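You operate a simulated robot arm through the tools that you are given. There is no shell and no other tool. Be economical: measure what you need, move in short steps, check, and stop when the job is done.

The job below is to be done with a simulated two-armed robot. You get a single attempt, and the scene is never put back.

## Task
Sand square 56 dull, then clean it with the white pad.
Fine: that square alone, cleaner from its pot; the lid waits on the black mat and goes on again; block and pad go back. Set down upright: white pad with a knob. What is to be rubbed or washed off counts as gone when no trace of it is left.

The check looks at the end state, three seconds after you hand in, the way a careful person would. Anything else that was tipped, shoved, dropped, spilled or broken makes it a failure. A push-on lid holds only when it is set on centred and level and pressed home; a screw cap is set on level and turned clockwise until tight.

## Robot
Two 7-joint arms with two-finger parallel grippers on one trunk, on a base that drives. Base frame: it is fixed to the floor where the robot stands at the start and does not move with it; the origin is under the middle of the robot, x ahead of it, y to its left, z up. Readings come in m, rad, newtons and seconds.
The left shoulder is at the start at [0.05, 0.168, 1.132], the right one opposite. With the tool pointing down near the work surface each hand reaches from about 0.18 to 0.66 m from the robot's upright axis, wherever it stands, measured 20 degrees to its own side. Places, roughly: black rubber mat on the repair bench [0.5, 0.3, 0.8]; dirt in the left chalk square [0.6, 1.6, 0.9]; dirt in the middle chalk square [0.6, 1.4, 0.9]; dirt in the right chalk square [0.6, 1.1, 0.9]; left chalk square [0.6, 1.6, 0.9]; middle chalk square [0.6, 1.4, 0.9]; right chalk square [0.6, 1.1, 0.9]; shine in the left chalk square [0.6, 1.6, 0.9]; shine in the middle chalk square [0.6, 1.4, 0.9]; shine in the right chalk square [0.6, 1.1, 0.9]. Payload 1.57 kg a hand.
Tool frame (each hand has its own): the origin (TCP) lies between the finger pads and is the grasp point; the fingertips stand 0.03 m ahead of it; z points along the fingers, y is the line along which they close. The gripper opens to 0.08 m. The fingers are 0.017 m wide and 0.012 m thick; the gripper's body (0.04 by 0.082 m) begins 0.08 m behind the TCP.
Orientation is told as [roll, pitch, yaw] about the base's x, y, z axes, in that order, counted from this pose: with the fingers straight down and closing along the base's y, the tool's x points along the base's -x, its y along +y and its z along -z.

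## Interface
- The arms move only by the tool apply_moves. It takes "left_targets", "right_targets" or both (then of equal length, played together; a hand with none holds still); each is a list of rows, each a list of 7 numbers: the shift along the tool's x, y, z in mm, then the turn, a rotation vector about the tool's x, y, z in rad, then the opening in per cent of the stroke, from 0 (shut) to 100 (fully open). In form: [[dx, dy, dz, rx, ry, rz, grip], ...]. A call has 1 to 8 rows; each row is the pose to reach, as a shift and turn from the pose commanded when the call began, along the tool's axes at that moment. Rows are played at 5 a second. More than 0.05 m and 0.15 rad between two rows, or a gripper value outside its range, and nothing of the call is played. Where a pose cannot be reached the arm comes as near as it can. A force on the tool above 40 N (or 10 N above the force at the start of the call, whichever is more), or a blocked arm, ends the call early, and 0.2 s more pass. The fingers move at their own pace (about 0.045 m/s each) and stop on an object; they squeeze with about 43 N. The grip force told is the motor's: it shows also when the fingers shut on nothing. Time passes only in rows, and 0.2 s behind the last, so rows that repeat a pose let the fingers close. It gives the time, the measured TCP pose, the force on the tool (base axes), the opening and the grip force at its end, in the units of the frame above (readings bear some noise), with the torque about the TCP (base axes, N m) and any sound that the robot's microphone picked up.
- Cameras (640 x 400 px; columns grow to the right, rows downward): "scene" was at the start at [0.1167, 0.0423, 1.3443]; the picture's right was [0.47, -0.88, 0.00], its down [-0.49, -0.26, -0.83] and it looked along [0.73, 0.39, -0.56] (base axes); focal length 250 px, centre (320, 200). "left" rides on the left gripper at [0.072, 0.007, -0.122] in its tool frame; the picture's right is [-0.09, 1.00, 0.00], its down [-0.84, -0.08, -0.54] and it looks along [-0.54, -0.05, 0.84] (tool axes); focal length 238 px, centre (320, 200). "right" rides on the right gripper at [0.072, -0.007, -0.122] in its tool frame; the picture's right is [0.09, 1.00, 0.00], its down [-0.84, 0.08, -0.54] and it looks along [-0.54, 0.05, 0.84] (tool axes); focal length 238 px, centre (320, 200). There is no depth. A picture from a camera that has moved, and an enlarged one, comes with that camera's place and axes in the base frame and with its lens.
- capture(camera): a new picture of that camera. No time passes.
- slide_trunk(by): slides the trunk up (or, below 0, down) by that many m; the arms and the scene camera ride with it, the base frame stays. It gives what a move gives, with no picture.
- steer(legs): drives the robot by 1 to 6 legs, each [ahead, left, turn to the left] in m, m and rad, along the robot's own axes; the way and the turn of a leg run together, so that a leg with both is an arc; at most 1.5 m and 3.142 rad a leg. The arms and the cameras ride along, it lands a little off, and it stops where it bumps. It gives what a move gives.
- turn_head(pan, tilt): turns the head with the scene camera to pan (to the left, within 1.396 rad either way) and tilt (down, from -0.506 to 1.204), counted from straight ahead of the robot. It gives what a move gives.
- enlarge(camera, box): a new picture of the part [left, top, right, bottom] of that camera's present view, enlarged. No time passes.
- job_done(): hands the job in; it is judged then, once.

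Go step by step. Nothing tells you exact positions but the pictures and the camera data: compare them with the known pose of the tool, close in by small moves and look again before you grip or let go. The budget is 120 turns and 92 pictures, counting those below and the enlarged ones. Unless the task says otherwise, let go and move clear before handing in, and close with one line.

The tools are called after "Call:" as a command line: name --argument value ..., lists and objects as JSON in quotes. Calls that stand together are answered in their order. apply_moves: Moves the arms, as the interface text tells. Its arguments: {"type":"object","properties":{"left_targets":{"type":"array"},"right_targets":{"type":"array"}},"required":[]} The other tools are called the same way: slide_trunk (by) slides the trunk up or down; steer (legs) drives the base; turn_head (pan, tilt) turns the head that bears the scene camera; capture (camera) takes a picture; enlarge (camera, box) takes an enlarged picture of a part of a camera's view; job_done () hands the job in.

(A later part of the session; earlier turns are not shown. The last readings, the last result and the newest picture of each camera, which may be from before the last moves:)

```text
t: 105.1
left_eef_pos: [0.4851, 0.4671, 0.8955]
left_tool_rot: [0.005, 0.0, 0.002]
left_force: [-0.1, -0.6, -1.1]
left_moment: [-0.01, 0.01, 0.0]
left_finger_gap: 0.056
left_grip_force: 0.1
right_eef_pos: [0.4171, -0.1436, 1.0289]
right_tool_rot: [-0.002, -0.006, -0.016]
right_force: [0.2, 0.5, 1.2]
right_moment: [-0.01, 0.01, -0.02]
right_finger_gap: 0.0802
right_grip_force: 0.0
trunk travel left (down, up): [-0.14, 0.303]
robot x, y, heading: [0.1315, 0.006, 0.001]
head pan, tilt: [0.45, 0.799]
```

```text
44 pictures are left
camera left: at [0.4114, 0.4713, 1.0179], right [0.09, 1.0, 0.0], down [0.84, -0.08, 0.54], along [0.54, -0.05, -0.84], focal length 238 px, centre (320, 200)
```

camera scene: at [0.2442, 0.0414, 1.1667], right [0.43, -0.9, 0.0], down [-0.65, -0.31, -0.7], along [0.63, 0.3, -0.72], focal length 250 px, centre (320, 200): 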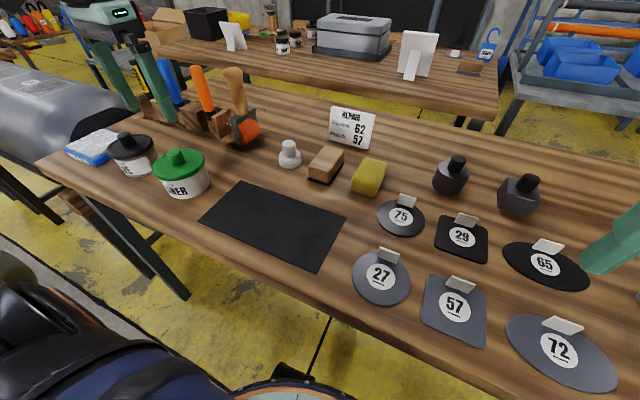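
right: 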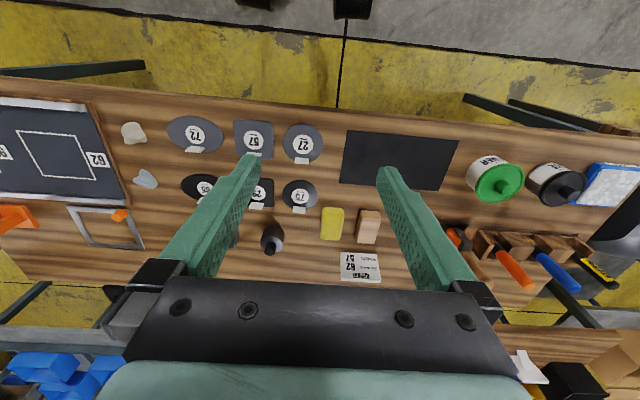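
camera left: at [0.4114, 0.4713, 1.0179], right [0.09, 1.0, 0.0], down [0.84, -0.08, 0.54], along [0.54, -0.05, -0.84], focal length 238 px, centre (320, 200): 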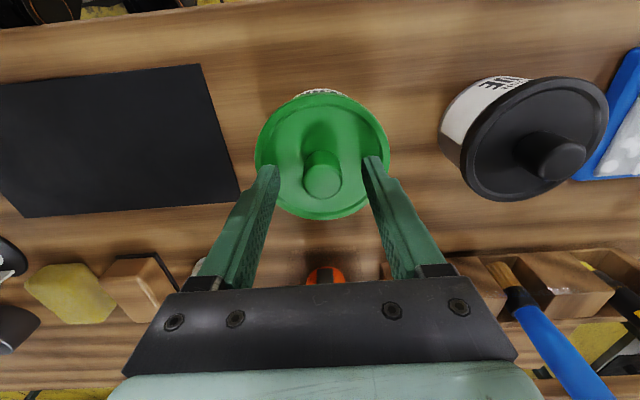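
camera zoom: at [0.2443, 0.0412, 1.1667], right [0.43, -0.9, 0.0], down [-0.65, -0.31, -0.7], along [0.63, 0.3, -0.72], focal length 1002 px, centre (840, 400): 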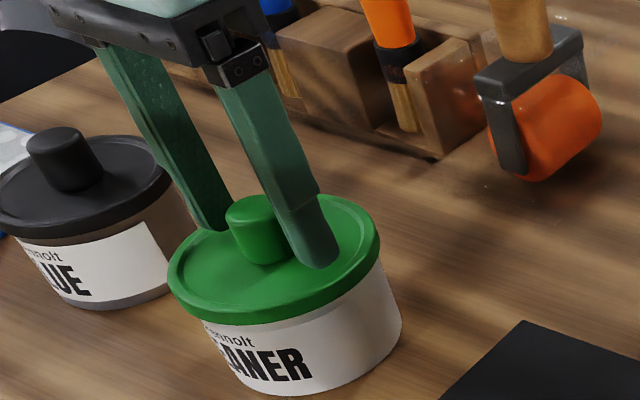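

Straddling the knob nicely. Creeping down to touch.

Call:
apply_moves --left_targets '[[0, 0, 4, 0, 0, 0, 70], [0, 0, 7, 0, 0, 0, 70], [0, 0, 10, 0, 0, 0, 70], [0, 0, 12, 0, 0, 0, 70]]'

Call:
enlarge --camera "scene" --box '[130, 130, 230, 200]'

```text
t: 106.1
left_eef_pos: [0.4844, 0.466, 0.8929]
left_tool_rot: [0.009, -0.013, 0.002]
left_force: [-7.2, -2.3, 16.2]
left_moment: [-0.48, 0.29, -0.22]
left_finger_gap: 0.0556
left_grip_force: 0.1
right_eef_pos: [0.4149, -0.1456, 1.0286]
right_tool_rot: [-0.003, -0.006, -0.014]
right_force: [0.1, 0.2, 0.4]
right_moment: [0.03, -0.03, 0.0]
right_finger_gap: 0.0801
right_grip_force: 0.0
trunk travel left (down, up): [-0.14, 0.303]
robot x, y, heading: [0.1333, 0.0034, -0.007]
head pan, tilt: [0.45, 0.799]
stopped in row 4 (left hand): the force on the tool passed its limit (the readings are from after the stop); the commanded pose is now the measured one
```

```text
5.71 times, centred on (180, 165) of scene
camera zoom: at [0.2426, 0.0402, 1.1668], right [0.43, -0.9, 0.0], down [-0.64, -0.31, -0.7], along [0.63, 0.3, -0.72], focal length 1432 px, centre (1120, 400)
```

zoom: 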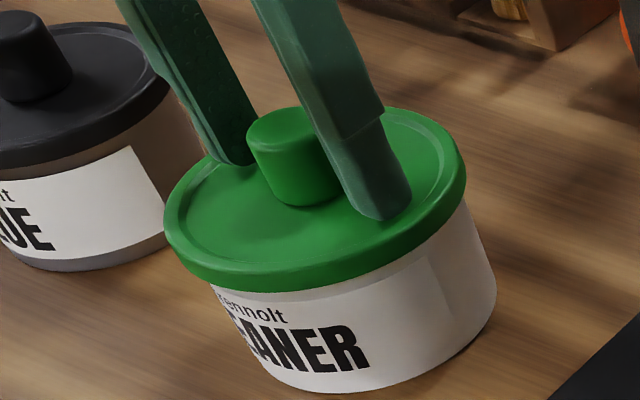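

Lid surface touched at tip height ≈0.862. Back off 2.5 mm and close on the knob.

Call:
apply_moves --left_targets '[[0, 0, -3, 0.007, 0.013, 0, 70], [0, 0, -3, 0.007, 0.013, 0, 10], [0, 0, -3, 0.007, 0.013, 0, 5], [0, 0, -3, 0.007, 0.013, 0, 5], [0, 0, -3, 0.007, 0.013, 0, 5], [0, 0, -3, 0.007, 0.013, 0, 5]]'

```text
t: 107.5
left_eef_pos: [0.4851, 0.4682, 0.8922]
left_tool_rot: [0.002, -0.001, 0.002]
left_force: [1.1, 4.5, 5.0]
left_moment: [0.06, -0.15, 0.08]
left_finger_gap: 0.0237
left_grip_force: 35.9
right_eef_pos: [0.4154, -0.143, 1.0276]
right_tool_rot: [-0.003, -0.005, -0.014]
right_force: [0.0, 0.2, 0.5]
right_moment: [-0.02, 0.01, 0.0]
right_finger_gap: 0.0798
right_grip_force: 0.1
trunk travel left (down, up): [-0.14, 0.303]
robot x, y, heading: [0.1326, 0.0069, -0.004]
head pan, tilt: [0.45, 0.799]
```

Knob gripped (24 mm). Pulling the lid straight up, gently.

Call:
apply_moves --left_targets '[[0, 0, -3, 0, 0, 0, 5], [0, 0, -7, 0, 0, 0, 5], [0, 0, -12, 0, 0, 0, 5], [0, 0, -20, 0, 0, 0, 5], [0, 0, -30, 0, 0, 0, 5]]'

Call:
capture --camera "scene"

```text
t: 108.7
left_eef_pos: [0.4861, 0.4663, 0.9235]
left_tool_rot: [0.0, 0.002, -0.001]
left_force: [-0.3, 0.2, 0.1]
left_moment: [-0.03, -0.02, 0.0]
left_finger_gap: 0.0235
left_grip_force: 36.1
right_eef_pos: [0.416, -0.1429, 1.0287]
right_tool_rot: [-0.003, -0.005, -0.015]
right_force: [-0.6, 0.1, 0.3]
right_moment: [-0.01, 0.0, 0.0]
right_finger_gap: 0.0801
right_grip_force: 0.1
trunk travel left (down, up): [-0.14, 0.303]
robot x, y, heading: [0.1315, 0.0055, -0.004]
head pan, tilt: [0.45, 0.799]
heard: snap
```

```text
42 pictures are left
camera scene: at [0.2442, 0.0413, 1.1667], right [0.43, -0.9, 0.0], down [-0.65, -0.31, -0.7], along [0.63, 0.3, -0.72], focal length 250 px, centre (320, 200)
```

scene: 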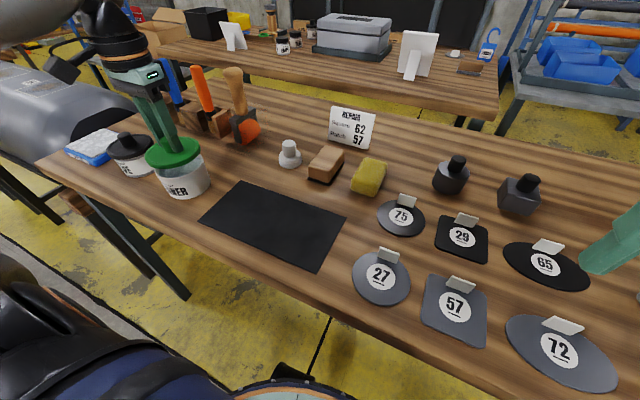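

The lid came off with a snap. I carry it to the mat centre (0.472, 0.255).

Call:
apply_moves --left_targets '[[0, 0, -30, 0, 0, 0, 5], [0, -30, -45, 0, 0, 0, 5], [3, -75, -45, 0, 0, 0, 5], [6, -120, -45, 0, 0, 0, 5], [10, -165, -30, 0, 0, 0, 5], [13, -195, 0, 0, 0, 0, 5], [13, -211, 40, 0, 0, 0, 5], [13, -211, 60, 0, 0, 0, 5]]'

Call:
capture --camera "left"

Call:
enlarge --camera "scene" --box '[110, 110, 360, 270]'

```text
t: 110.5
left_eef_pos: [0.4739, 0.2539, 0.8622]
left_tool_rot: [0.002, 0.002, 0.003]
left_force: [0.5, 0.3, -0.3]
left_moment: [0.01, 0.01, 0.0]
left_finger_gap: 0.0233
left_grip_force: 35.9
right_eef_pos: [0.4169, -0.1429, 1.0281]
right_tool_rot: [-0.005, -0.004, -0.014]
right_force: [-0.1, 0.7, -0.2]
right_moment: [0.0, 0.02, -0.03]
right_finger_gap: 0.0799
right_grip_force: 0.0
trunk travel left (down, up): [-0.14, 0.303]
robot x, y, heading: [0.13, 0.0029, -0.001]
head pan, tilt: [0.45, 0.799]
```

```text
41 pictures are left
camera left: at [0.4004, 0.26, 0.9845], right [0.09, 1.0, 0.0], down [0.84, -0.08, 0.54], along [0.54, -0.05, -0.84], focal length 238 px, centre (320, 200)
```

left: 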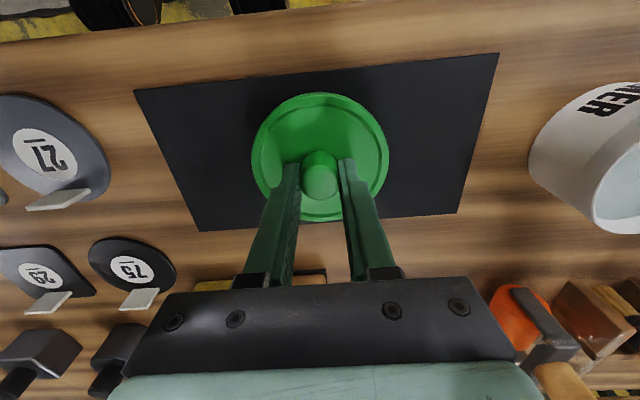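

```text
2.50 times, centred on (235, 190) of scene
camera zoom: at [0.2443, 0.0414, 1.1667], right [0.43, -0.9, 0.0], down [-0.65, -0.31, -0.7], along [0.63, 0.3, -0.72], focal length 626 px, centre (532, 225)
```

zoom: 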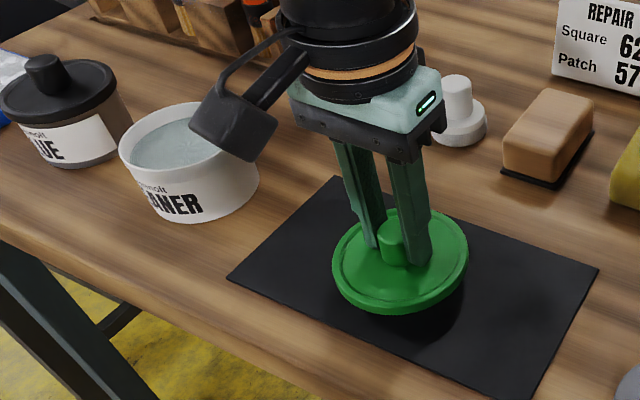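

The pot is open with liquid near the top, and the lid is above the mat. I lower it to contact.

Call:
apply_moves --left_targets '[[0, 0, 5, 0, 0, 0, 5], [0, 0, 9, 0, 0, 0, 5], [0, 0, 13, 0, 0, 0, 5], [0, 0, 16, 0, 0, 0, 5]]'

```text
t: 111.5
left_eef_pos: [0.4726, 0.2568, 0.8471]
left_tool_rot: [0.002, 0.002, 0.002]
left_force: [-0.8, 0.0, 0.1]
left_moment: [0.01, 0.0, 0.0]
left_finger_gap: 0.0234
left_grip_force: 35.4
right_eef_pos: [0.4158, -0.1428, 1.0286]
right_tool_rot: [-0.003, -0.005, -0.014]
right_force: [0.5, -0.2, 0.6]
right_moment: [-0.01, 0.01, -0.01]
right_finger_gap: 0.0799
right_grip_force: 0.0
trunk travel left (down, up): [-0.14, 0.303]
robot x, y, heading: [0.1361, 0.0047, -0.003]
head pan, tilt: [0.45, 0.799]
```

Call:
apply_moves --left_targets '[[0, 0, 2, 0, 0, 0, 5], [0, 0, 4, 0, 0, 0, 5], [0, 0, 5.5, 0, 0, 0, 5]]'

```text
t: 112.3
left_eef_pos: [0.4728, 0.2565, 0.8432]
left_tool_rot: [0.004, -0.002, 0.001]
left_force: [-1.0, 4.3, 18.2]
left_moment: [-0.28, 0.62, -0.11]
left_finger_gap: 0.0233
left_grip_force: 36.2
right_eef_pos: [0.4153, -0.1436, 1.0281]
right_tool_rot: [-0.004, -0.006, -0.014]
right_force: [-0.5, 0.2, 0.6]
right_moment: [-0.01, 0.01, 0.03]
right_finger_gap: 0.0799
right_grip_force: 0.0
trunk travel left (down, up): [-0.14, 0.303]
robot x, y, heading: [0.1301, 0.0066, -0.0]
head pan, tilt: [0.45, 0.799]
```

Lid rests on the mat. I release, lift, and go above the white pad at about (0.648, 0.317).

Call:
apply_moves --left_targets '[[0, 0, -2, 0, 0, 0, 5], [0, 0, -2, 0, 0, 0, 60], [0, 0, -2, 0, 0, 0, 60], [0, 0, -15, 0, 0, 0, 60], [0, 0, -50, 0, 0, 0, 60], [0, 0, -90, 0, 0, 0, 60]]'

Call:
apply_moves --left_targets '[[-40, 10, -10, 0, 0, 0, 60], [-80, 25, -10, 0, 0, 0, 60], [-120, 40, -10, 0, 0, 0, 60], [-160, 55, -5, 0, 0, 0, 60], [-172, 60, 0, 0, 0, 0, 60]]'

Call:
capture --camera "left"

Call:
enlarge --camera "scene" --box '[180, 110, 380, 250]'

```text
t: 113.7
left_eef_pos: [0.4719, 0.256, 0.9314]
left_tool_rot: [-0.001, 0.004, 0.001]
left_force: [0.1, 0.8, 1.4]
left_moment: [0.01, -0.05, -0.03]
left_finger_gap: 0.0481
left_grip_force: 0.1
right_eef_pos: [0.4172, -0.1432, 1.0293]
right_tool_rot: [-0.004, -0.005, -0.014]
right_force: [-0.4, 0.5, -1.5]
right_moment: [-0.01, -0.04, 0.01]
right_finger_gap: 0.08
right_grip_force: 0.1
trunk travel left (down, up): [-0.14, 0.303]
robot x, y, heading: [0.1374, 0.0034, -0.0]
head pan, tilt: [0.45, 0.799]
```

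```text
t: 114.9
left_eef_pos: [0.6454, 0.3167, 0.9306]
left_tool_rot: [0.0, 0.002, 0.001]
left_force: [0.3, 0.1, 0.9]
left_moment: [0.03, 0.02, -0.03]
left_finger_gap: 0.0483
left_grip_force: 0.0
right_eef_pos: [0.417, -0.1434, 1.0282]
right_tool_rot: [-0.002, -0.006, -0.013]
right_force: [-0.1, 1.0, -0.4]
right_moment: [-0.01, 0.02, -0.02]
right_finger_gap: 0.0801
right_grip_force: 0.2
trunk travel left (down, up): [-0.14, 0.303]
robot x, y, heading: [0.133, 0.0053, -0.005]
head pan, tilt: [0.45, 0.799]
```

```text
39 pictures are left
camera left: at [0.5721, 0.3219, 1.0531], right [0.09, 1.0, 0.0], down [0.84, -0.08, 0.54], along [0.54, -0.05, -0.84], focal length 238 px, centre (320, 200)
```

left: 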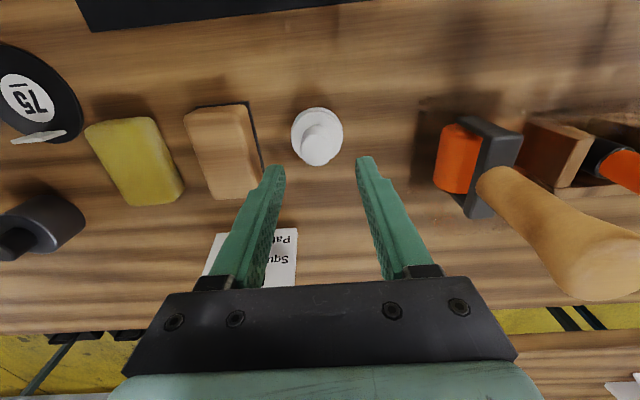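

```text
2.86 times, centred on (280, 180) of scene
camera zoom: at [0.2443, 0.0414, 1.1667], right [0.43, -0.9, 0.0], down [-0.65, -0.31, -0.7], along [0.63, 0.3, -0.72], focal length 716 px, centre (434, 257)
```

zoom: 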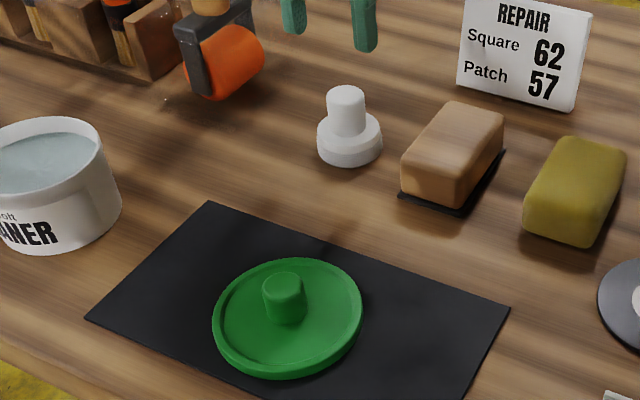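

White pad's knob at (0.652, 0.3127, 0.83). I descend around it, feeling for the disc.

Call:
apply_moves --left_targets '[[-6.5, -4, 20, 0, 0, 0, 60], [-6.5, -4, 45, 0, 0, 0, 60], [-6.5, -4, 58, 0, 0, 0, 60]]'

Call:
capture --camera "left"

```text
t: 115.7
left_eef_pos: [0.6512, 0.3124, 0.8728]
left_tool_rot: [-0.001, 0.003, 0.002]
left_force: [-0.3, 0.4, -0.2]
left_moment: [-0.03, -0.01, -0.01]
left_finger_gap: 0.0481
left_grip_force: 0.2
right_eef_pos: [0.4163, -0.1448, 1.0282]
right_tool_rot: [-0.002, -0.004, -0.015]
right_force: [0.4, 0.3, 0.1]
right_moment: [0.02, -0.01, 0.01]
right_finger_gap: 0.0798
right_grip_force: 0.1
trunk travel left (down, up): [-0.14, 0.303]
robot x, y, heading: [0.1379, 0.0101, 0.001]
head pan, tilt: [0.45, 0.799]
```

```text
37 pictures are left
camera left: at [0.5786, 0.3179, 0.9947], right [0.09, 1.0, 0.0], down [0.84, -0.08, 0.54], along [0.54, -0.05, -0.84], focal length 238 px, centre (320, 200)
```

left: 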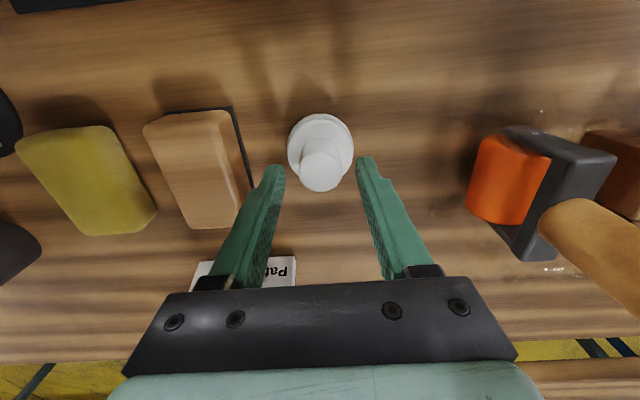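

Call:
apply_moves --left_targets '[[0, 0, 10, 0, 0, 0, 60], [0, 0, 16, 0, 0, 0, 60], [0, 0, 19, 0, 0, 0, 60], [0, 0, 22, 0, 0, 0, 60]]'

Call:
enlarge --camera "scene" --box '[250, 110, 350, 180]'

```text
t: 116.7
left_eef_pos: [0.6505, 0.3133, 0.8521]
left_tool_rot: [0.002, 0.0, 0.002]
left_force: [-1.2, 0.9, 3.9]
left_moment: [0.06, 0.02, 0.0]
left_finger_gap: 0.0481
left_grip_force: 0.1
right_eef_pos: [0.4173, -0.143, 1.0299]
right_tool_rot: [0.0, -0.006, -0.014]
right_force: [-0.1, -0.7, -0.4]
right_moment: [-0.01, -0.02, -0.03]
right_finger_gap: 0.08
right_grip_force: 0.1
trunk travel left (down, up): [-0.14, 0.303]
robot x, y, heading: [0.1347, 0.0027, -0.002]
head pan, tilt: [0.45, 0.799]
```

```text
5.71 times, centred on (300, 145) of scene
camera zoom: at [0.2438, 0.0413, 1.1669], right [0.43, -0.9, 0.0], down [-0.65, -0.31, -0.7], along [0.63, 0.3, -0.72], focal length 1432 px, centre (434, 514)
```

zoom: 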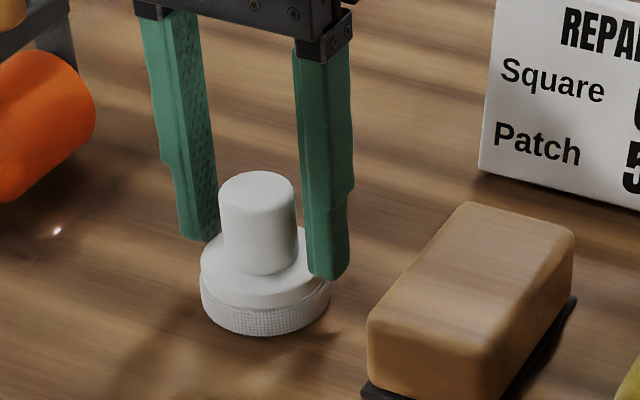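

Touching the disc with the knob between the fingers. Back off 1.5 mm, grip, lift.

Call:
apply_moves --left_targets '[[0, 0, -2, 0, 0, 0, 60], [0, 0, -2, 0, 0, 0, 10], [0, 0, -2, 0, 0, 0, 5], [0, 0, -2, 0, 0, 0, 5], [0, 0, -2, 0, 0, 0, 5], [0, 0, -20, 0, 0, 0, 5], [0, 0, -60, 0, 0, 0, 5], [0, 0, -100, 0, 0, 0, 5]]'

Call:
capture --camera "left"

```text
t: 118.5
left_eef_pos: [0.6515, 0.3137, 0.9502]
left_tool_rot: [-0.001, 0.001, 0.004]
left_force: [-1.2, 0.2, -0.1]
left_moment: [-0.02, -0.01, 0.02]
left_finger_gap: 0.0284
left_grip_force: 38.6
right_eef_pos: [0.4159, -0.1434, 1.0282]
right_tool_rot: [-0.002, -0.006, -0.015]
right_force: [0.5, -0.2, 0.0]
right_moment: [0.02, 0.02, 0.0]
right_finger_gap: 0.08
right_grip_force: 0.1
trunk travel left (down, up): [-0.14, 0.303]
robot x, y, heading: [0.1336, 0.0055, 0.0]
head pan, tilt: [0.45, 0.799]
```

```text
35 pictures are left
camera left: at [0.5794, 0.3184, 1.0737], right [0.09, 1.0, 0.0], down [0.84, -0.08, 0.54], along [0.54, -0.05, -0.84], focal length 238 px, centre (320, 200)
```

left: 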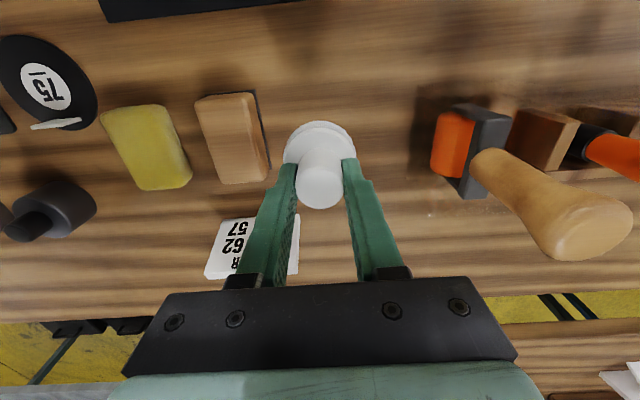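

Pad held. I carry it over the open pot (0.485, 0.4665), going around the roller handle.

Call:
apply_moves --left_targets '[[40, 0, -20, 0, 0, 0, 5], [80, 10, -30, 0, 0, 0, 5], [120, 30, -30, 0, 0, 0, 5], [145, 70, -30, 0, 0, 0, 5], [160, 110, -30, 0, 0, 0, 5], [166, 145, -20, 0, 0, 0, 5], [166, 153, 15, 0, 0, 0, 5]]'

Call:
capture --camera "left"

Call:
enlarge --camera "scene" --box '[110, 100, 270, 200]'

```text
t: 120.1
left_eef_pos: [0.4857, 0.4646, 0.9359]
left_tool_rot: [-0.001, 0.001, 0.002]
left_force: [-0.5, -0.3, -1.1]
left_moment: [0.02, 0.0, 0.0]
left_finger_gap: 0.0285
left_grip_force: 38.6
right_eef_pos: [0.4163, -0.1421, 1.029]
right_tool_rot: [-0.004, -0.005, -0.014]
right_force: [-0.2, 0.8, -1.0]
right_moment: [-0.03, 0.04, -0.01]
right_finger_gap: 0.0797
right_grip_force: 0.1
trunk travel left (down, up): [-0.14, 0.303]
robot x, y, heading: [0.1312, 0.0062, -0.001]
head pan, tilt: [0.45, 0.799]
```

```text
34 pictures are left
camera left: at [0.4124, 0.4706, 1.0578], right [0.09, 1.0, 0.0], down [0.84, -0.08, 0.54], along [0.54, -0.05, -0.84], focal length 238 px, centre (320, 200)
```

left: 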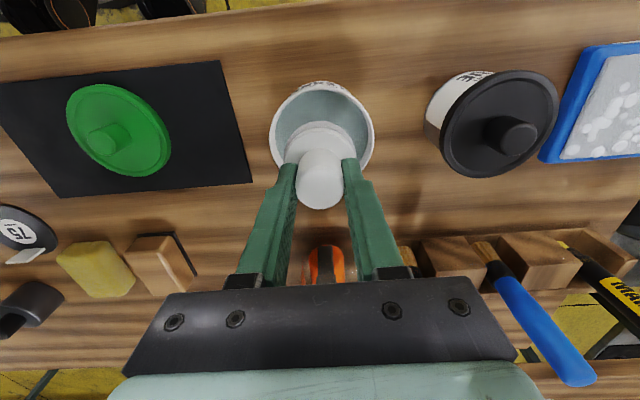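

```text
4.00 times, centred on (190, 150) of scene
camera zoom: at [0.2443, 0.0415, 1.1667], right [0.43, -0.9, 0.0], down [-0.65, -0.31, -0.7], along [0.63, 0.3, -0.72], focal length 1002 px, centre (840, 400)
```

zoom: 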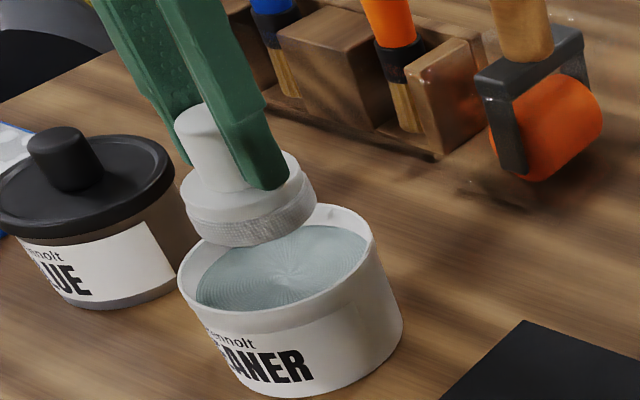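

The pot's rim centre seems near x≈0.476, so I shift 9 mm back, then dip gently.

Call:
apply_moves --left_targets '[[9, 0, 10, 0, 0, 0, 5], [9, 0, 25, 0, 0, 0, 5], [9, 0, 35, 0, 0, 0, 5], [9, 0, 42, 0, 0, 0, 5]]'

Call:
enlarge --camera "scene" --box '[110, 100, 270, 200]'

```text
t: 121.1
left_eef_pos: [0.4757, 0.465, 0.8989]
left_tool_rot: [0.008, -0.008, 0.004]
left_force: [-3.4, 5.2, 29.3]
left_moment: [-0.11, 0.67, -0.11]
left_finger_gap: 0.0285
left_grip_force: 38.4
right_eef_pos: [0.4146, -0.1443, 1.0287]
right_tool_rot: [-0.003, -0.006, -0.013]
right_force: [0.7, 0.1, 0.1]
right_moment: [-0.01, -0.02, 0.0]
right_finger_gap: 0.0802
right_grip_force: 0.0
trunk travel left (down, up): [-0.14, 0.303]
robot x, y, heading: [0.1324, 0.0044, 0.002]
head pan, tilt: [0.45, 0.799]
```

```text
4.00 times, centred on (190, 150) of scene
camera zoom: at [0.2426, 0.04, 1.1677], right [0.43, -0.9, 0.0], down [-0.64, -0.31, -0.7], along [0.63, 0.3, -0.72], focal length 1002 px, centre (840, 400)
```

zoom: 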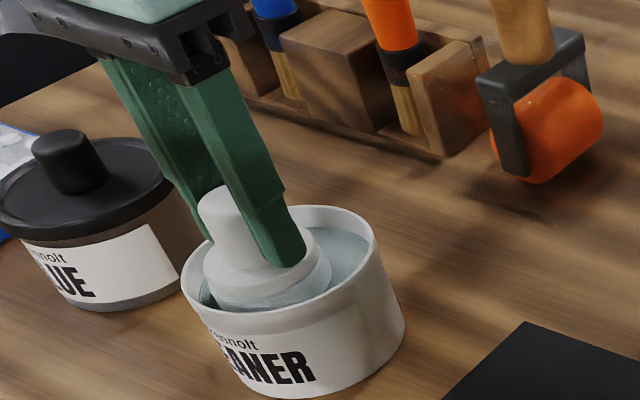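

It pressed on the cleaner (29 N). I lift straight out and check that the pad is wet.

Call:
apply_moves --left_targets '[[0, 0, -3, 0, 0, 0, 5], [0, 0, -10, 0, 0, 0, 5], [0, 0, -25, 0, 0, 0, 5], [0, 0, -60, 0, 0, 0, 5], [0, 0, -90, 0, 0, 0, 5]]'

Call:
enlarge --camera "scene" --box '[90, 60, 270, 200]'

```text
t: 122.3
left_eef_pos: [0.4759, 0.4657, 0.984]
left_tool_rot: [-0.001, 0.004, 0.002]
left_force: [0.4, 0.4, 0.3]
left_moment: [-0.04, 0.0, -0.02]
left_finger_gap: 0.0284
left_grip_force: 38.3
right_eef_pos: [0.415, -0.1437, 1.0286]
right_tool_rot: [-0.002, -0.005, -0.015]
right_force: [-0.6, 0.3, 0.1]
right_moment: [-0.02, 0.02, 0.04]
right_finger_gap: 0.0798
right_grip_force: 0.1
trunk travel left (down, up): [-0.14, 0.303]
robot x, y, heading: [0.1327, 0.0043, -0.003]
head pan, tilt: [0.45, 0.799]
```

```text
2.86 times, centred on (180, 130) of scene
camera zoom: at [0.2442, 0.0412, 1.1667], right [0.43, -0.9, 0.0], down [-0.65, -0.31, -0.7], along [0.63, 0.3, -0.72], focal length 716 px, centre (720, 400)
```

zoom: 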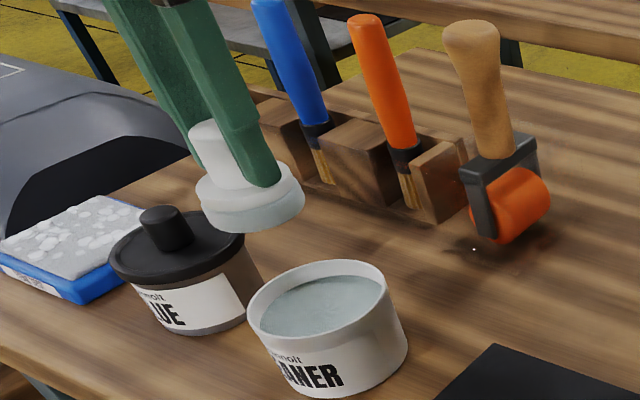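

The pad looks wet. I raise the trunk and drive to the tank.

Call:
slide_trunk --by 0.16

Call:
steer --legs '[[-0.2, 0.0, 0.0], [0.0, 1.16, 0.0], [0.18, 0.0, 0.0]]'

Call:
slide_trunk --by -0.1

Call:
capture --camera "scene"

```text
t: 124.1
left_eef_pos: [0.4761, 0.4654, 1.1443]
left_tool_rot: [0.0, 0.001, 0.004]
left_force: [-0.7, 0.3, -0.2]
left_moment: [0.01, 0.04, -0.02]
left_finger_gap: 0.0284
left_grip_force: 39.1
right_eef_pos: [0.4162, -0.1434, 1.1875]
right_tool_rot: [-0.003, -0.004, -0.014]
right_force: [-0.5, -0.3, -0.4]
right_moment: [0.02, 0.04, -0.01]
right_finger_gap: 0.0801
right_grip_force: 0.0
trunk travel left (down, up): [-0.3, 0.143]
robot x, y, heading: [0.1359, 0.0068, -0.002]
head pan, tilt: [0.45, 0.799]
```

```text
t: 132.3
left_eef_pos: [0.4511, 1.6192, 1.1434]
left_tool_rot: [0.001, 0.002, 0.007]
left_force: [-0.4, 0.6, -0.3]
left_moment: [0.01, 0.02, -0.03]
left_finger_gap: 0.0285
left_grip_force: 38.4
right_eef_pos: [0.3967, 1.0099, 1.1875]
right_tool_rot: [-0.005, -0.003, -0.007]
right_force: [-0.8, -0.2, -0.6]
right_moment: [-0.01, -0.02, 0.01]
right_finger_gap: 0.0801
right_grip_force: 0.0
trunk travel left (down, up): [-0.3, 0.143]
robot x, y, heading: [0.1137, 1.1582, 0.002]
head pan, tilt: [0.45, 0.799]
```

```text
t: 133.6
left_eef_pos: [0.4509, 1.6199, 1.0438]
left_tool_rot: [0.001, 0.001, 0.008]
left_force: [0.4, 0.4, -0.4]
left_moment: [0.0, 0.0, -0.01]
left_finger_gap: 0.0285
left_grip_force: 38.1
right_eef_pos: [0.396, 1.0108, 1.088]
right_tool_rot: [-0.005, -0.004, -0.009]
right_force: [-0.4, -0.2, -0.2]
right_moment: [-0.02, -0.01, -0.01]
right_finger_gap: 0.0802
right_grip_force: 0.0
trunk travel left (down, up): [-0.2, 0.243]
robot x, y, heading: [0.1122, 1.1584, 0.006]
head pan, tilt: [0.45, 0.799]
```

```text
30 pictures are left
camera scene: at [0.2224, 1.1935, 1.2268], right [0.44, -0.9, 0.0], down [-0.64, -0.32, -0.7], along [0.63, 0.31, -0.72], focal length 250 px, centre (320, 200)
```

scene: 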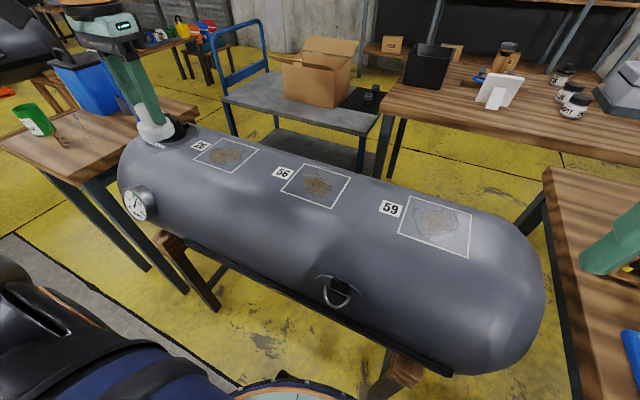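

Square 56 centre confirmed near (0.588, 1.38). I bring the pad above it and descend toward contact (expected TCP z≈0.91).

Call:
apply_moves --left_targets '[[-20, -40, 0, 0, 0, 0.006, 5], [-40, -80, 0, 0, 0, 0.006, 5], [-65, -120, 0, 0, 0, 0.006, 5], [-90, -160, 0, 0, 0, 0.006, 5], [-110, -200, 10, 0, 0, 0.006, 5], [-125, -225, 50, 0, 0, 0.006, 5], [-130, -235, 90, 0, 0, 0.006, 5], [-132, -238, 118, 0, 0, 0.006, 5]]'

Call:
apply_moves --left_targets '[[0, 0, 4, 0, 0, 0, 5], [0, 0, 8, 0, 0, 0, 5], [0, 0, 12, 0, 0, 0, 5], [0, 0, 15, 0, 0, 0, 5]]'

```text
t: 135.4
left_eef_pos: [0.586, 1.3815, 0.9258]
left_tool_rot: [0.0, 0.004, 0.004]
left_force: [-0.2, -0.8, -0.9]
left_moment: [0.0, -0.03, -0.01]
left_finger_gap: 0.0284
left_grip_force: 38.3
right_eef_pos: [0.3969, 1.0095, 1.0871]
right_tool_rot: [-0.004, -0.005, -0.007]
right_force: [0.1, 0.1, -0.1]
right_moment: [-0.02, 0.04, -0.02]
right_finger_gap: 0.0802
right_grip_force: 0.0
trunk travel left (down, up): [-0.2, 0.243]
robot x, y, heading: [0.112, 1.155, 0.005]
head pan, tilt: [0.45, 0.799]
```

```text
t: 136.4
left_eef_pos: [0.5849, 1.3823, 0.9123]
left_tool_rot: [0.0, 0.001, 0.005]
left_force: [-0.5, 0.7, 5.9]
left_moment: [-0.07, 0.02, -0.03]
left_finger_gap: 0.0282
left_grip_force: 38.2
right_eef_pos: [0.3965, 1.0106, 1.0886]
right_tool_rot: [-0.003, -0.004, -0.007]
right_force: [1.2, 0.1, -0.7]
right_moment: [0.02, 0.01, 0.0]
right_finger_gap: 0.0802
right_grip_force: 0.1
trunk travel left (down, up): [-0.2, 0.243]
robot x, y, heading: [0.1113, 1.1539, 0.005]
head pan, tilt: [0.45, 0.799]
```

Contact at 6 N. Wiping sideways.

Call:
apply_moves --left_targets '[[0, 8, 0.5, 0, 0, 0, 5], [0, 16, 0.5, 0, 0, 0, 5], [0, 24, 0.5, 0, 0, 0, 5], [0, 14, 0.5, 0, 0, 0, 5], [0, 4, 0.5, 0, 0, 0, 5], [0, -6, 0.5, 0, 0, 0, 5], [0, -16, 0.5, 0, 0, 0, 5], [0, -26, 0.5, 0, 0, 0, 5]]'

Call:
apply_moves --left_targets '[[-8, 0, 0.5, 0, 0.03, 0, 5], [-16, 0, 1, 0, 0.05, 0, 5], [-16, 10, 1, 0, 0.05, 0, 5], [-16, 20, 1, 0, 0.05, 0, 5], [-16, 30, 1, 0, 0.05, 0, 5], [-16, 40, 1, 0, 0.05, 0, 5], [-16, 50, 1, 0, 0.05, 0, 5]]'

Call:
enlarge --camera "scene" --box '[260, 140, 380, 215]'

```text
t: 138.2
left_eef_pos: [0.5839, 1.3567, 0.912]
left_tool_rot: [0.003, 0.0, 0.003]
left_force: [-0.8, 8.5, 20.3]
left_moment: [0.41, -0.04, -0.05]
left_finger_gap: 0.0282
left_grip_force: 39.3
right_eef_pos: [0.3941, 1.0092, 1.0888]
right_tool_rot: [-0.002, -0.007, -0.007]
right_force: [-0.5, 0.1, -0.3]
right_moment: [0.01, 0.01, 0.01]
right_finger_gap: 0.0799
right_grip_force: 0.0
trunk travel left (down, up): [-0.2, 0.243]
robot x, y, heading: [0.1154, 1.1555, 0.003]
head pan, tilt: [0.45, 0.799]
```

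```text
t: 139.8
left_eef_pos: [0.6005, 1.4048, 0.9124]
left_tool_rot: [0.0, 0.047, 0.003]
left_force: [0.1, -7.2, 21.1]
left_moment: [-0.39, -0.43, -0.17]
left_finger_gap: 0.0286
left_grip_force: 38.0
right_eef_pos: [0.3947, 1.0104, 1.0883]
right_tool_rot: [-0.002, -0.008, -0.007]
right_force: [0.1, -0.5, 0.4]
right_moment: [0.01, 0.0, -0.02]
right_finger_gap: 0.0803
right_grip_force: 0.0
trunk travel left (down, up): [-0.2, 0.243]
robot x, y, heading: [0.1116, 1.1612, 0.003]
head pan, tilt: [0.45, 0.799]
```

```text
5.33 times, centred on (320, 178) of scene
camera zoom: at [0.2209, 1.192, 1.227], right [0.44, -0.9, 0.0], down [-0.64, -0.31, -0.7], along [0.63, 0.31, -0.72], focal length 1336 px, centre (320, 320)
```

zoom: 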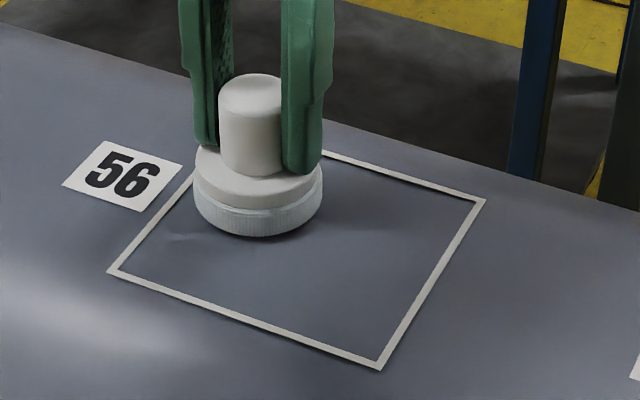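

Nearly all dirt is gone. I do further passes on the far and near rows.

Call:
apply_moves --left_targets '[[-10, 2, 0, 0, 0.02, 0, 5], [-10, 10, 0, 0, 0.02, 0, 5], [-10, 0, 0, 0, 0.02, 0, 5], [-10, -10, 0, 0, 0.02, 0, 5], [-10, -20, 0, 0, 0.02, 0, 5], [-10, -30, 0, 0, 0.02, 0, 5], [-10, -40, 0, 0, 0.02, 0, 5], [-10, -48, 0, 0, 0.02, 0, 5]]'

Call:
apply_moves --left_targets '[[12, 0, 0, 0, -0.05, 0, 5], [25, 0, 0, 0, -0.07, 0, 5], [35, 0, 0.5, 0, -0.1, 0, 5], [35, 10, 0.5, 0, -0.1, 0, 5], [35, 22, 0.5, 0, -0.1, 0, 5], [35, 34, 0.5, 0, -0.1, 0, 5], [35, 46, 0.5, 0, -0.1, 0, 5], [35, 58, 0.5, 0, -0.1, 0, 5]]'

Call:
apply_moves --left_targets '[[-12, -5, 0, 0, 0.05, 0, 5], [-20, -15, 0, 0, 0.07, 0, 5], [-20, -30, 0, 0, 0.07, 0, 5], [-20, -45, 0, 0, 0.07, 0, 5], [-20, -45, -15, 0, 0.07, 0, 5], [-10, -45, -50, 0, 0.05, 0, 5], [20, -45, -70, 0, 0.05, 0, 5], [60, -45, -70, 0, 0.05, 0, 5]]'

```text
t: 141.6
left_eef_pos: [0.6076, 1.3618, 0.9111]
left_tool_rot: [0.0, 0.063, 0.005]
left_force: [5.0, 8.1, 22.3]
left_moment: [0.45, -0.78, 0.19]
left_finger_gap: 0.0286
left_grip_force: 38.3
left hand out of reach, approached as far as the arm can: row 8
right_eef_pos: [0.394, 1.0097, 1.088]
right_tool_rot: [-0.002, -0.008, -0.006]
right_force: [-0.2, 0.4, 1.2]
right_moment: [0.0, 0.0, -0.01]
right_finger_gap: 0.0799
right_grip_force: 0.0
trunk travel left (down, up): [-0.2, 0.243]
robot x, y, heading: [0.1158, 1.158, 0.003]
head pan, tilt: [0.45, 0.799]
```

```text
t: 143.4
left_eef_pos: [0.5737, 1.4195, 0.9131]
left_tool_rot: [0.0, -0.029, 0.004]
left_force: [-1.1, -7.2, 15.1]
left_moment: [-0.38, 0.34, 0.18]
left_finger_gap: 0.0283
left_grip_force: 38.9
right_eef_pos: [0.3956, 1.009, 1.0875]
right_tool_rot: [-0.001, -0.006, -0.007]
right_force: [-0.3, -0.5, 0.6]
right_moment: [-0.03, -0.02, -0.01]
right_finger_gap: 0.0798
right_grip_force: 0.0
trunk travel left (down, up): [-0.2, 0.243]
robot x, y, heading: [0.1115, 1.1561, 0.005]
head pan, tilt: [0.45, 0.799]
```

```text
t: 145.2
left_eef_pos: [0.5106, 1.3735, 0.98]
left_tool_rot: [-0.001, 0.021, 0.005]
left_force: [0.2, 0.0, -0.8]
left_moment: [0.02, 0.0, -0.02]
left_finger_gap: 0.0285
left_grip_force: 38.7
right_eef_pos: [0.3957, 1.0111, 1.0882]
right_tool_rot: [-0.003, -0.004, -0.007]
right_force: [-0.4, 0.2, 0.3]
right_moment: [0.02, -0.02, -0.03]
right_finger_gap: 0.0802
right_grip_force: 0.0
trunk travel left (down, up): [-0.2, 0.243]
robot x, y, heading: [0.1116, 1.1542, 0.001]
head pan, tilt: [0.45, 0.799]
```

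Now I move the hand aside and inspect the square.

Call:
apply_moves --left_targets '[[30, 40, -20, 0, -0.02, 0, 5], [60, 80, -30, 0, -0.02, 0, 5], [60, 125, -40, 0, -0.02, 0, 5], [60, 170, -50, 0, -0.02, 0, 5], [60, 215, -60, 0, -0.02, 0, 5]]'

Call:
enlarge --camera "scene" --box '[270, 150, 360, 215]'

Call:
enlarge --camera "left" --box '[60, 120, 280, 260]'

```text
refused: row 1 steps farther than a row can; nothing moved
```

```text
6.15 times, centred on (315, 182) of scene
camera zoom: at [0.2222, 1.1936, 1.2268], right [0.44, -0.9, 0.0], down [-0.64, -0.32, -0.7], along [0.63, 0.31, -0.72], focal length 1542 px, centre (351, 308)
```

zoom: 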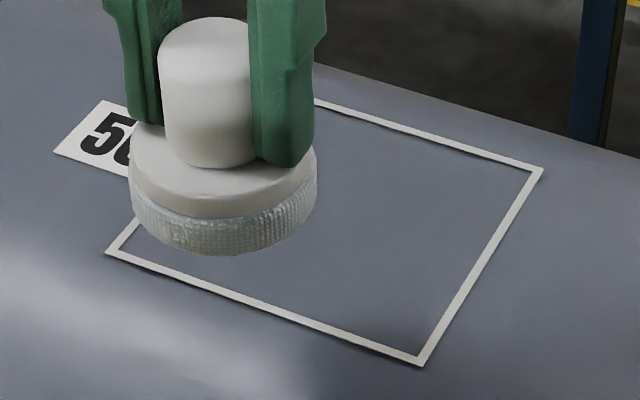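

```text
2.86 times, centred on (170, 190) of left
camera zoom: at [0.4398, 1.3787, 1.1038], right [0.09, 1.0, 0.0], down [0.85, -0.07, 0.52], along [0.52, -0.05, -0.85], focal length 681 px, centre (749, 229)
```

zoom: 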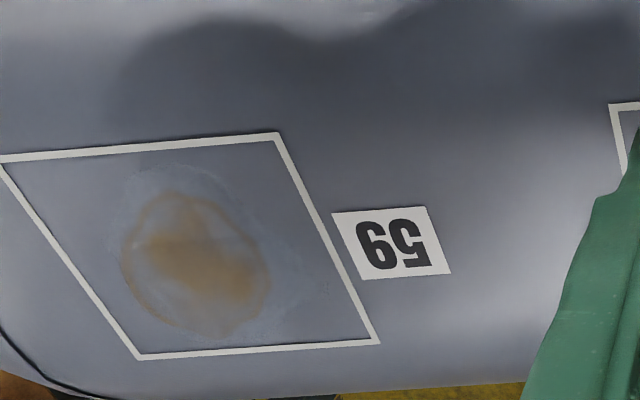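

Call:
apply_moves --left_targets '[[30, 30, -20, 0, -0.02, 0, 5], [60, 60, -30, 0, -0.02, 0, 5], [60, 105, -40, 0, -0.02, 0, 5], [60, 150, -50, 0, -0.02, 0, 5], [60, 195, -60, 0, -0.02, 0, 5], [60, 235, -60, 0, -0.02, 0, 5]]'

Call:
enlarge --camera "scene" --box '[270, 150, 360, 215]'

Call:
enlarge --camera "left" --box '[60, 120, 280, 260]'

```text
t: 146.6
left_eef_pos: [0.4519, 1.609, 1.0422]
left_tool_rot: [-0.001, 0.003, 0.003]
left_force: [-0.3, 0.9, -0.9]
left_moment: [-0.02, 0.02, -0.02]
left_finger_gap: 0.0285
left_grip_force: 38.5
right_eef_pos: [0.3955, 1.0109, 1.0893]
right_tool_rot: [-0.003, -0.007, -0.008]
right_force: [0.1, 1.2, -1.1]
right_moment: [0.0, 0.02, -0.02]
right_finger_gap: 0.0799
right_grip_force: 0.0
trunk travel left (down, up): [-0.2, 0.243]
robot x, y, heading: [0.1151, 1.1606, 0.005]
head pan, tilt: [0.45, 0.799]
```

```text
6.15 times, centred on (315, 182) of scene
camera zoom: at [0.2225, 1.1938, 1.2267], right [0.44, -0.9, 0.0], down [-0.64, -0.32, -0.7], along [0.63, 0.31, -0.72], focal length 1542 px, centre (351, 308)
```

zoom: 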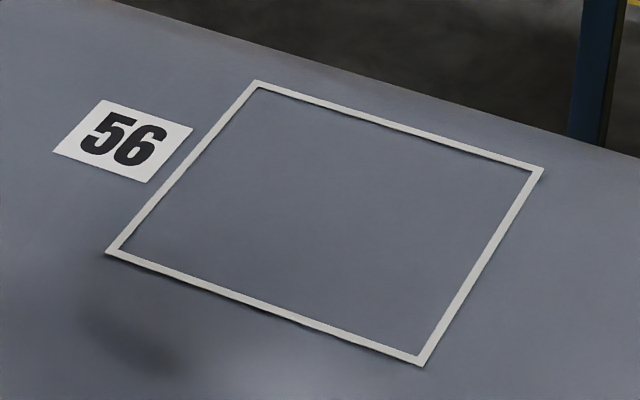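

```text
2.86 times, centred on (170, 190) of left
camera zoom: at [0.379, 1.614, 1.1632], right [0.09, 1.0, 0.0], down [0.84, -0.08, 0.54], along [0.54, -0.05, -0.84], focal length 681 px, centre (749, 229)
```

zoom: 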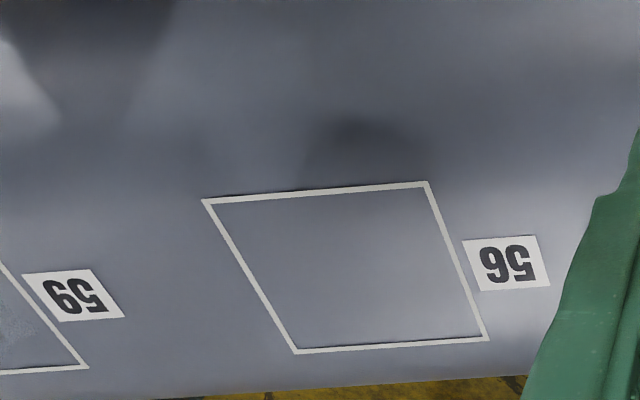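

Square 56 is spotless and dull, with its neighbours untouched. Back to the bench with the pad.

Call:
slide_trunk --by 0.1

Call:
steer --legs '[[-0.18, 0.0, -0.003], [0.0, -1.155, 0.0], [0.2, 0.0, 0.0]]'

Call:
apply_moves --left_targets '[[-30, -30, 0, 0, 0, 0, 5], [-60, -60, 0, 0, 0, 0, 5], [-90, -90, 0, 0, 0, 0, 5], [-120, -115, 0, 0, 0, 0, 5], [-150, -135, 0, 0, 0, 0, 5], [-165, -140, 20, 0, 0, 0, 5]]'

```text
t: 147.9
left_eef_pos: [0.4516, 1.6093, 1.1416]
left_tool_rot: [0.0, 0.001, 0.003]
left_force: [0.2, -0.1, -0.8]
left_moment: [-0.02, 0.01, 0.01]
left_finger_gap: 0.0284
left_grip_force: 38.6
right_eef_pos: [0.3968, 1.0109, 1.1883]
right_tool_rot: [-0.003, -0.006, -0.009]
right_force: [0.2, -0.3, -0.7]
right_moment: [0.0, -0.02, 0.02]
right_finger_gap: 0.0799
right_grip_force: 0.0
trunk travel left (down, up): [-0.3, 0.143]
robot x, y, heading: [0.1113, 1.1573, 0.004]
head pan, tilt: [0.45, 0.799]
```

```text
t: 156.1
left_eef_pos: [0.479, 0.4541, 1.1394]
left_tool_rot: [-0.002, 0.002, 0.001]
left_force: [0.1, 0.1, -0.7]
left_moment: [-0.02, -0.01, -0.01]
left_finger_gap: 0.0285
left_grip_force: 38.0
right_eef_pos: [0.4211, -0.1438, 1.1865]
right_tool_rot: [-0.005, -0.005, -0.01]
right_force: [0.4, -0.2, 0.3]
right_moment: [0.01, 0.02, 0.02]
right_finger_gap: 0.0802
right_grip_force: 0.1
trunk travel left (down, up): [-0.3, 0.143]
robot x, y, heading: [0.1395, 0.0035, 0.007]
head pan, tilt: [0.45, 0.799]
```

```text
t: 157.5
left_eef_pos: [0.6451, 0.3134, 1.1201]
left_tool_rot: [-0.001, 0.001, 0.0]
left_force: [-0.1, 0.0, -1.2]
left_moment: [-0.01, 0.04, -0.01]
left_finger_gap: 0.0285
left_grip_force: 38.6
right_eef_pos: [0.4205, -0.1442, 1.1888]
right_tool_rot: [-0.004, -0.005, -0.011]
right_force: [-0.3, -0.5, -0.6]
right_moment: [0.0, 0.0, 0.0]
right_finger_gap: 0.08
right_grip_force: 0.1
trunk travel left (down, up): [-0.3, 0.143]
robot x, y, heading: [0.1347, 0.003, 0.005]
head pan, tilt: [0.45, 0.799]
```

Call:
slide_trunk --by -0.16

Call:
apply_moves --left_targets '[[-6, 0, 20, 0, 0, 0, 5], [-6, 0, 50, 0, 0, 0, 5], [-6, 0, 80, 0, 0, 0, 5], [-6, 0, 95, 0, 0, 0, 5]]'

Call:
capture --camera "left"

```text
t: 159.3
left_eef_pos: [0.6437, 0.314, 0.9613]
left_tool_rot: [0.0, 0.002, -0.001]
left_force: [0.1, -0.8, -0.6]
left_moment: [-0.03, 0.03, 0.0]
left_finger_gap: 0.0282
left_grip_force: 38.2
right_eef_pos: [0.4213, -0.1441, 1.0286]
right_tool_rot: [-0.002, -0.006, -0.009]
right_force: [0.1, 0.8, 0.6]
right_moment: [-0.02, 0.01, 0.04]
right_finger_gap: 0.0796
right_grip_force: 0.0
trunk travel left (down, up): [-0.14, 0.303]
robot x, y, heading: [0.1354, -0.002, 0.004]
head pan, tilt: [0.45, 0.799]
```

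```text
t: 160.3
left_eef_pos: [0.6497, 0.313, 0.8665]
left_tool_rot: [0.0, 0.0, 0.001]
left_force: [0.1, -0.5, -0.7]
left_moment: [-0.01, -0.01, -0.02]
left_finger_gap: 0.0284
left_grip_force: 38.0
right_eef_pos: [0.4223, -0.1441, 1.0273]
right_tool_rot: [-0.003, -0.005, -0.009]
right_force: [0.5, -0.2, 0.2]
right_moment: [0.02, 0.0, 0.05]
right_finger_gap: 0.0799
right_grip_force: 0.0
trunk travel left (down, up): [-0.14, 0.303]
robot x, y, heading: [0.1395, 0.0076, 0.002]
head pan, tilt: [0.45, 0.799]
```

```text
24 pictures are left
camera left: at [0.5763, 0.3186, 0.9879], right [0.09, 1.0, 0.0], down [0.84, -0.08, 0.54], along [0.54, -0.05, -0.84], focal length 238 px, centre (320, 200)
```

left: 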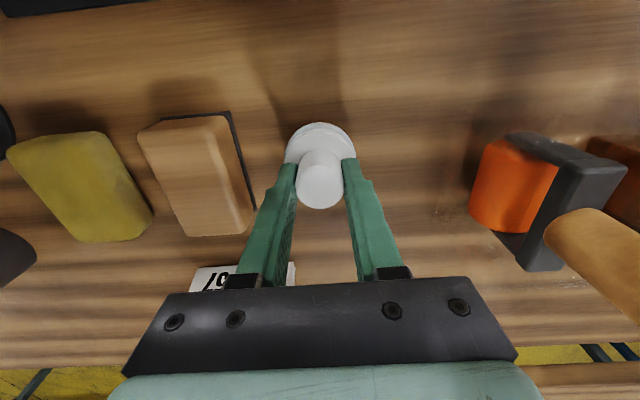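

Clear to set down at its spot; creeping down to contact.

Call:
apply_moves --left_targets '[[0, 0, 5, 0, 0, 0, 5], [0, 0, 9, 0, 0, 0, 5], [0, 0, 11.5, 0, 0, 0, 5], [0, 0, 13, 0, 0, 0, 5]]'

```text
t: 161.3
left_eef_pos: [0.649, 0.3142, 0.8545]
left_tool_rot: [0.001, -0.001, 0.001]
left_force: [-0.9, -0.1, 4.1]
left_moment: [-0.04, 0.11, -0.02]
left_finger_gap: 0.0284
left_grip_force: 38.8
right_eef_pos: [0.4203, -0.1448, 1.0275]
right_tool_rot: [-0.004, -0.006, -0.011]
right_force: [0.5, 0.0, 0.8]
right_moment: [0.01, -0.02, 0.02]
right_finger_gap: 0.08
right_grip_force: 0.1
trunk travel left (down, up): [-0.14, 0.303]
robot x, y, heading: [0.1353, 0.0052, 0.004]
head pan, tilt: [0.45, 0.799]
```

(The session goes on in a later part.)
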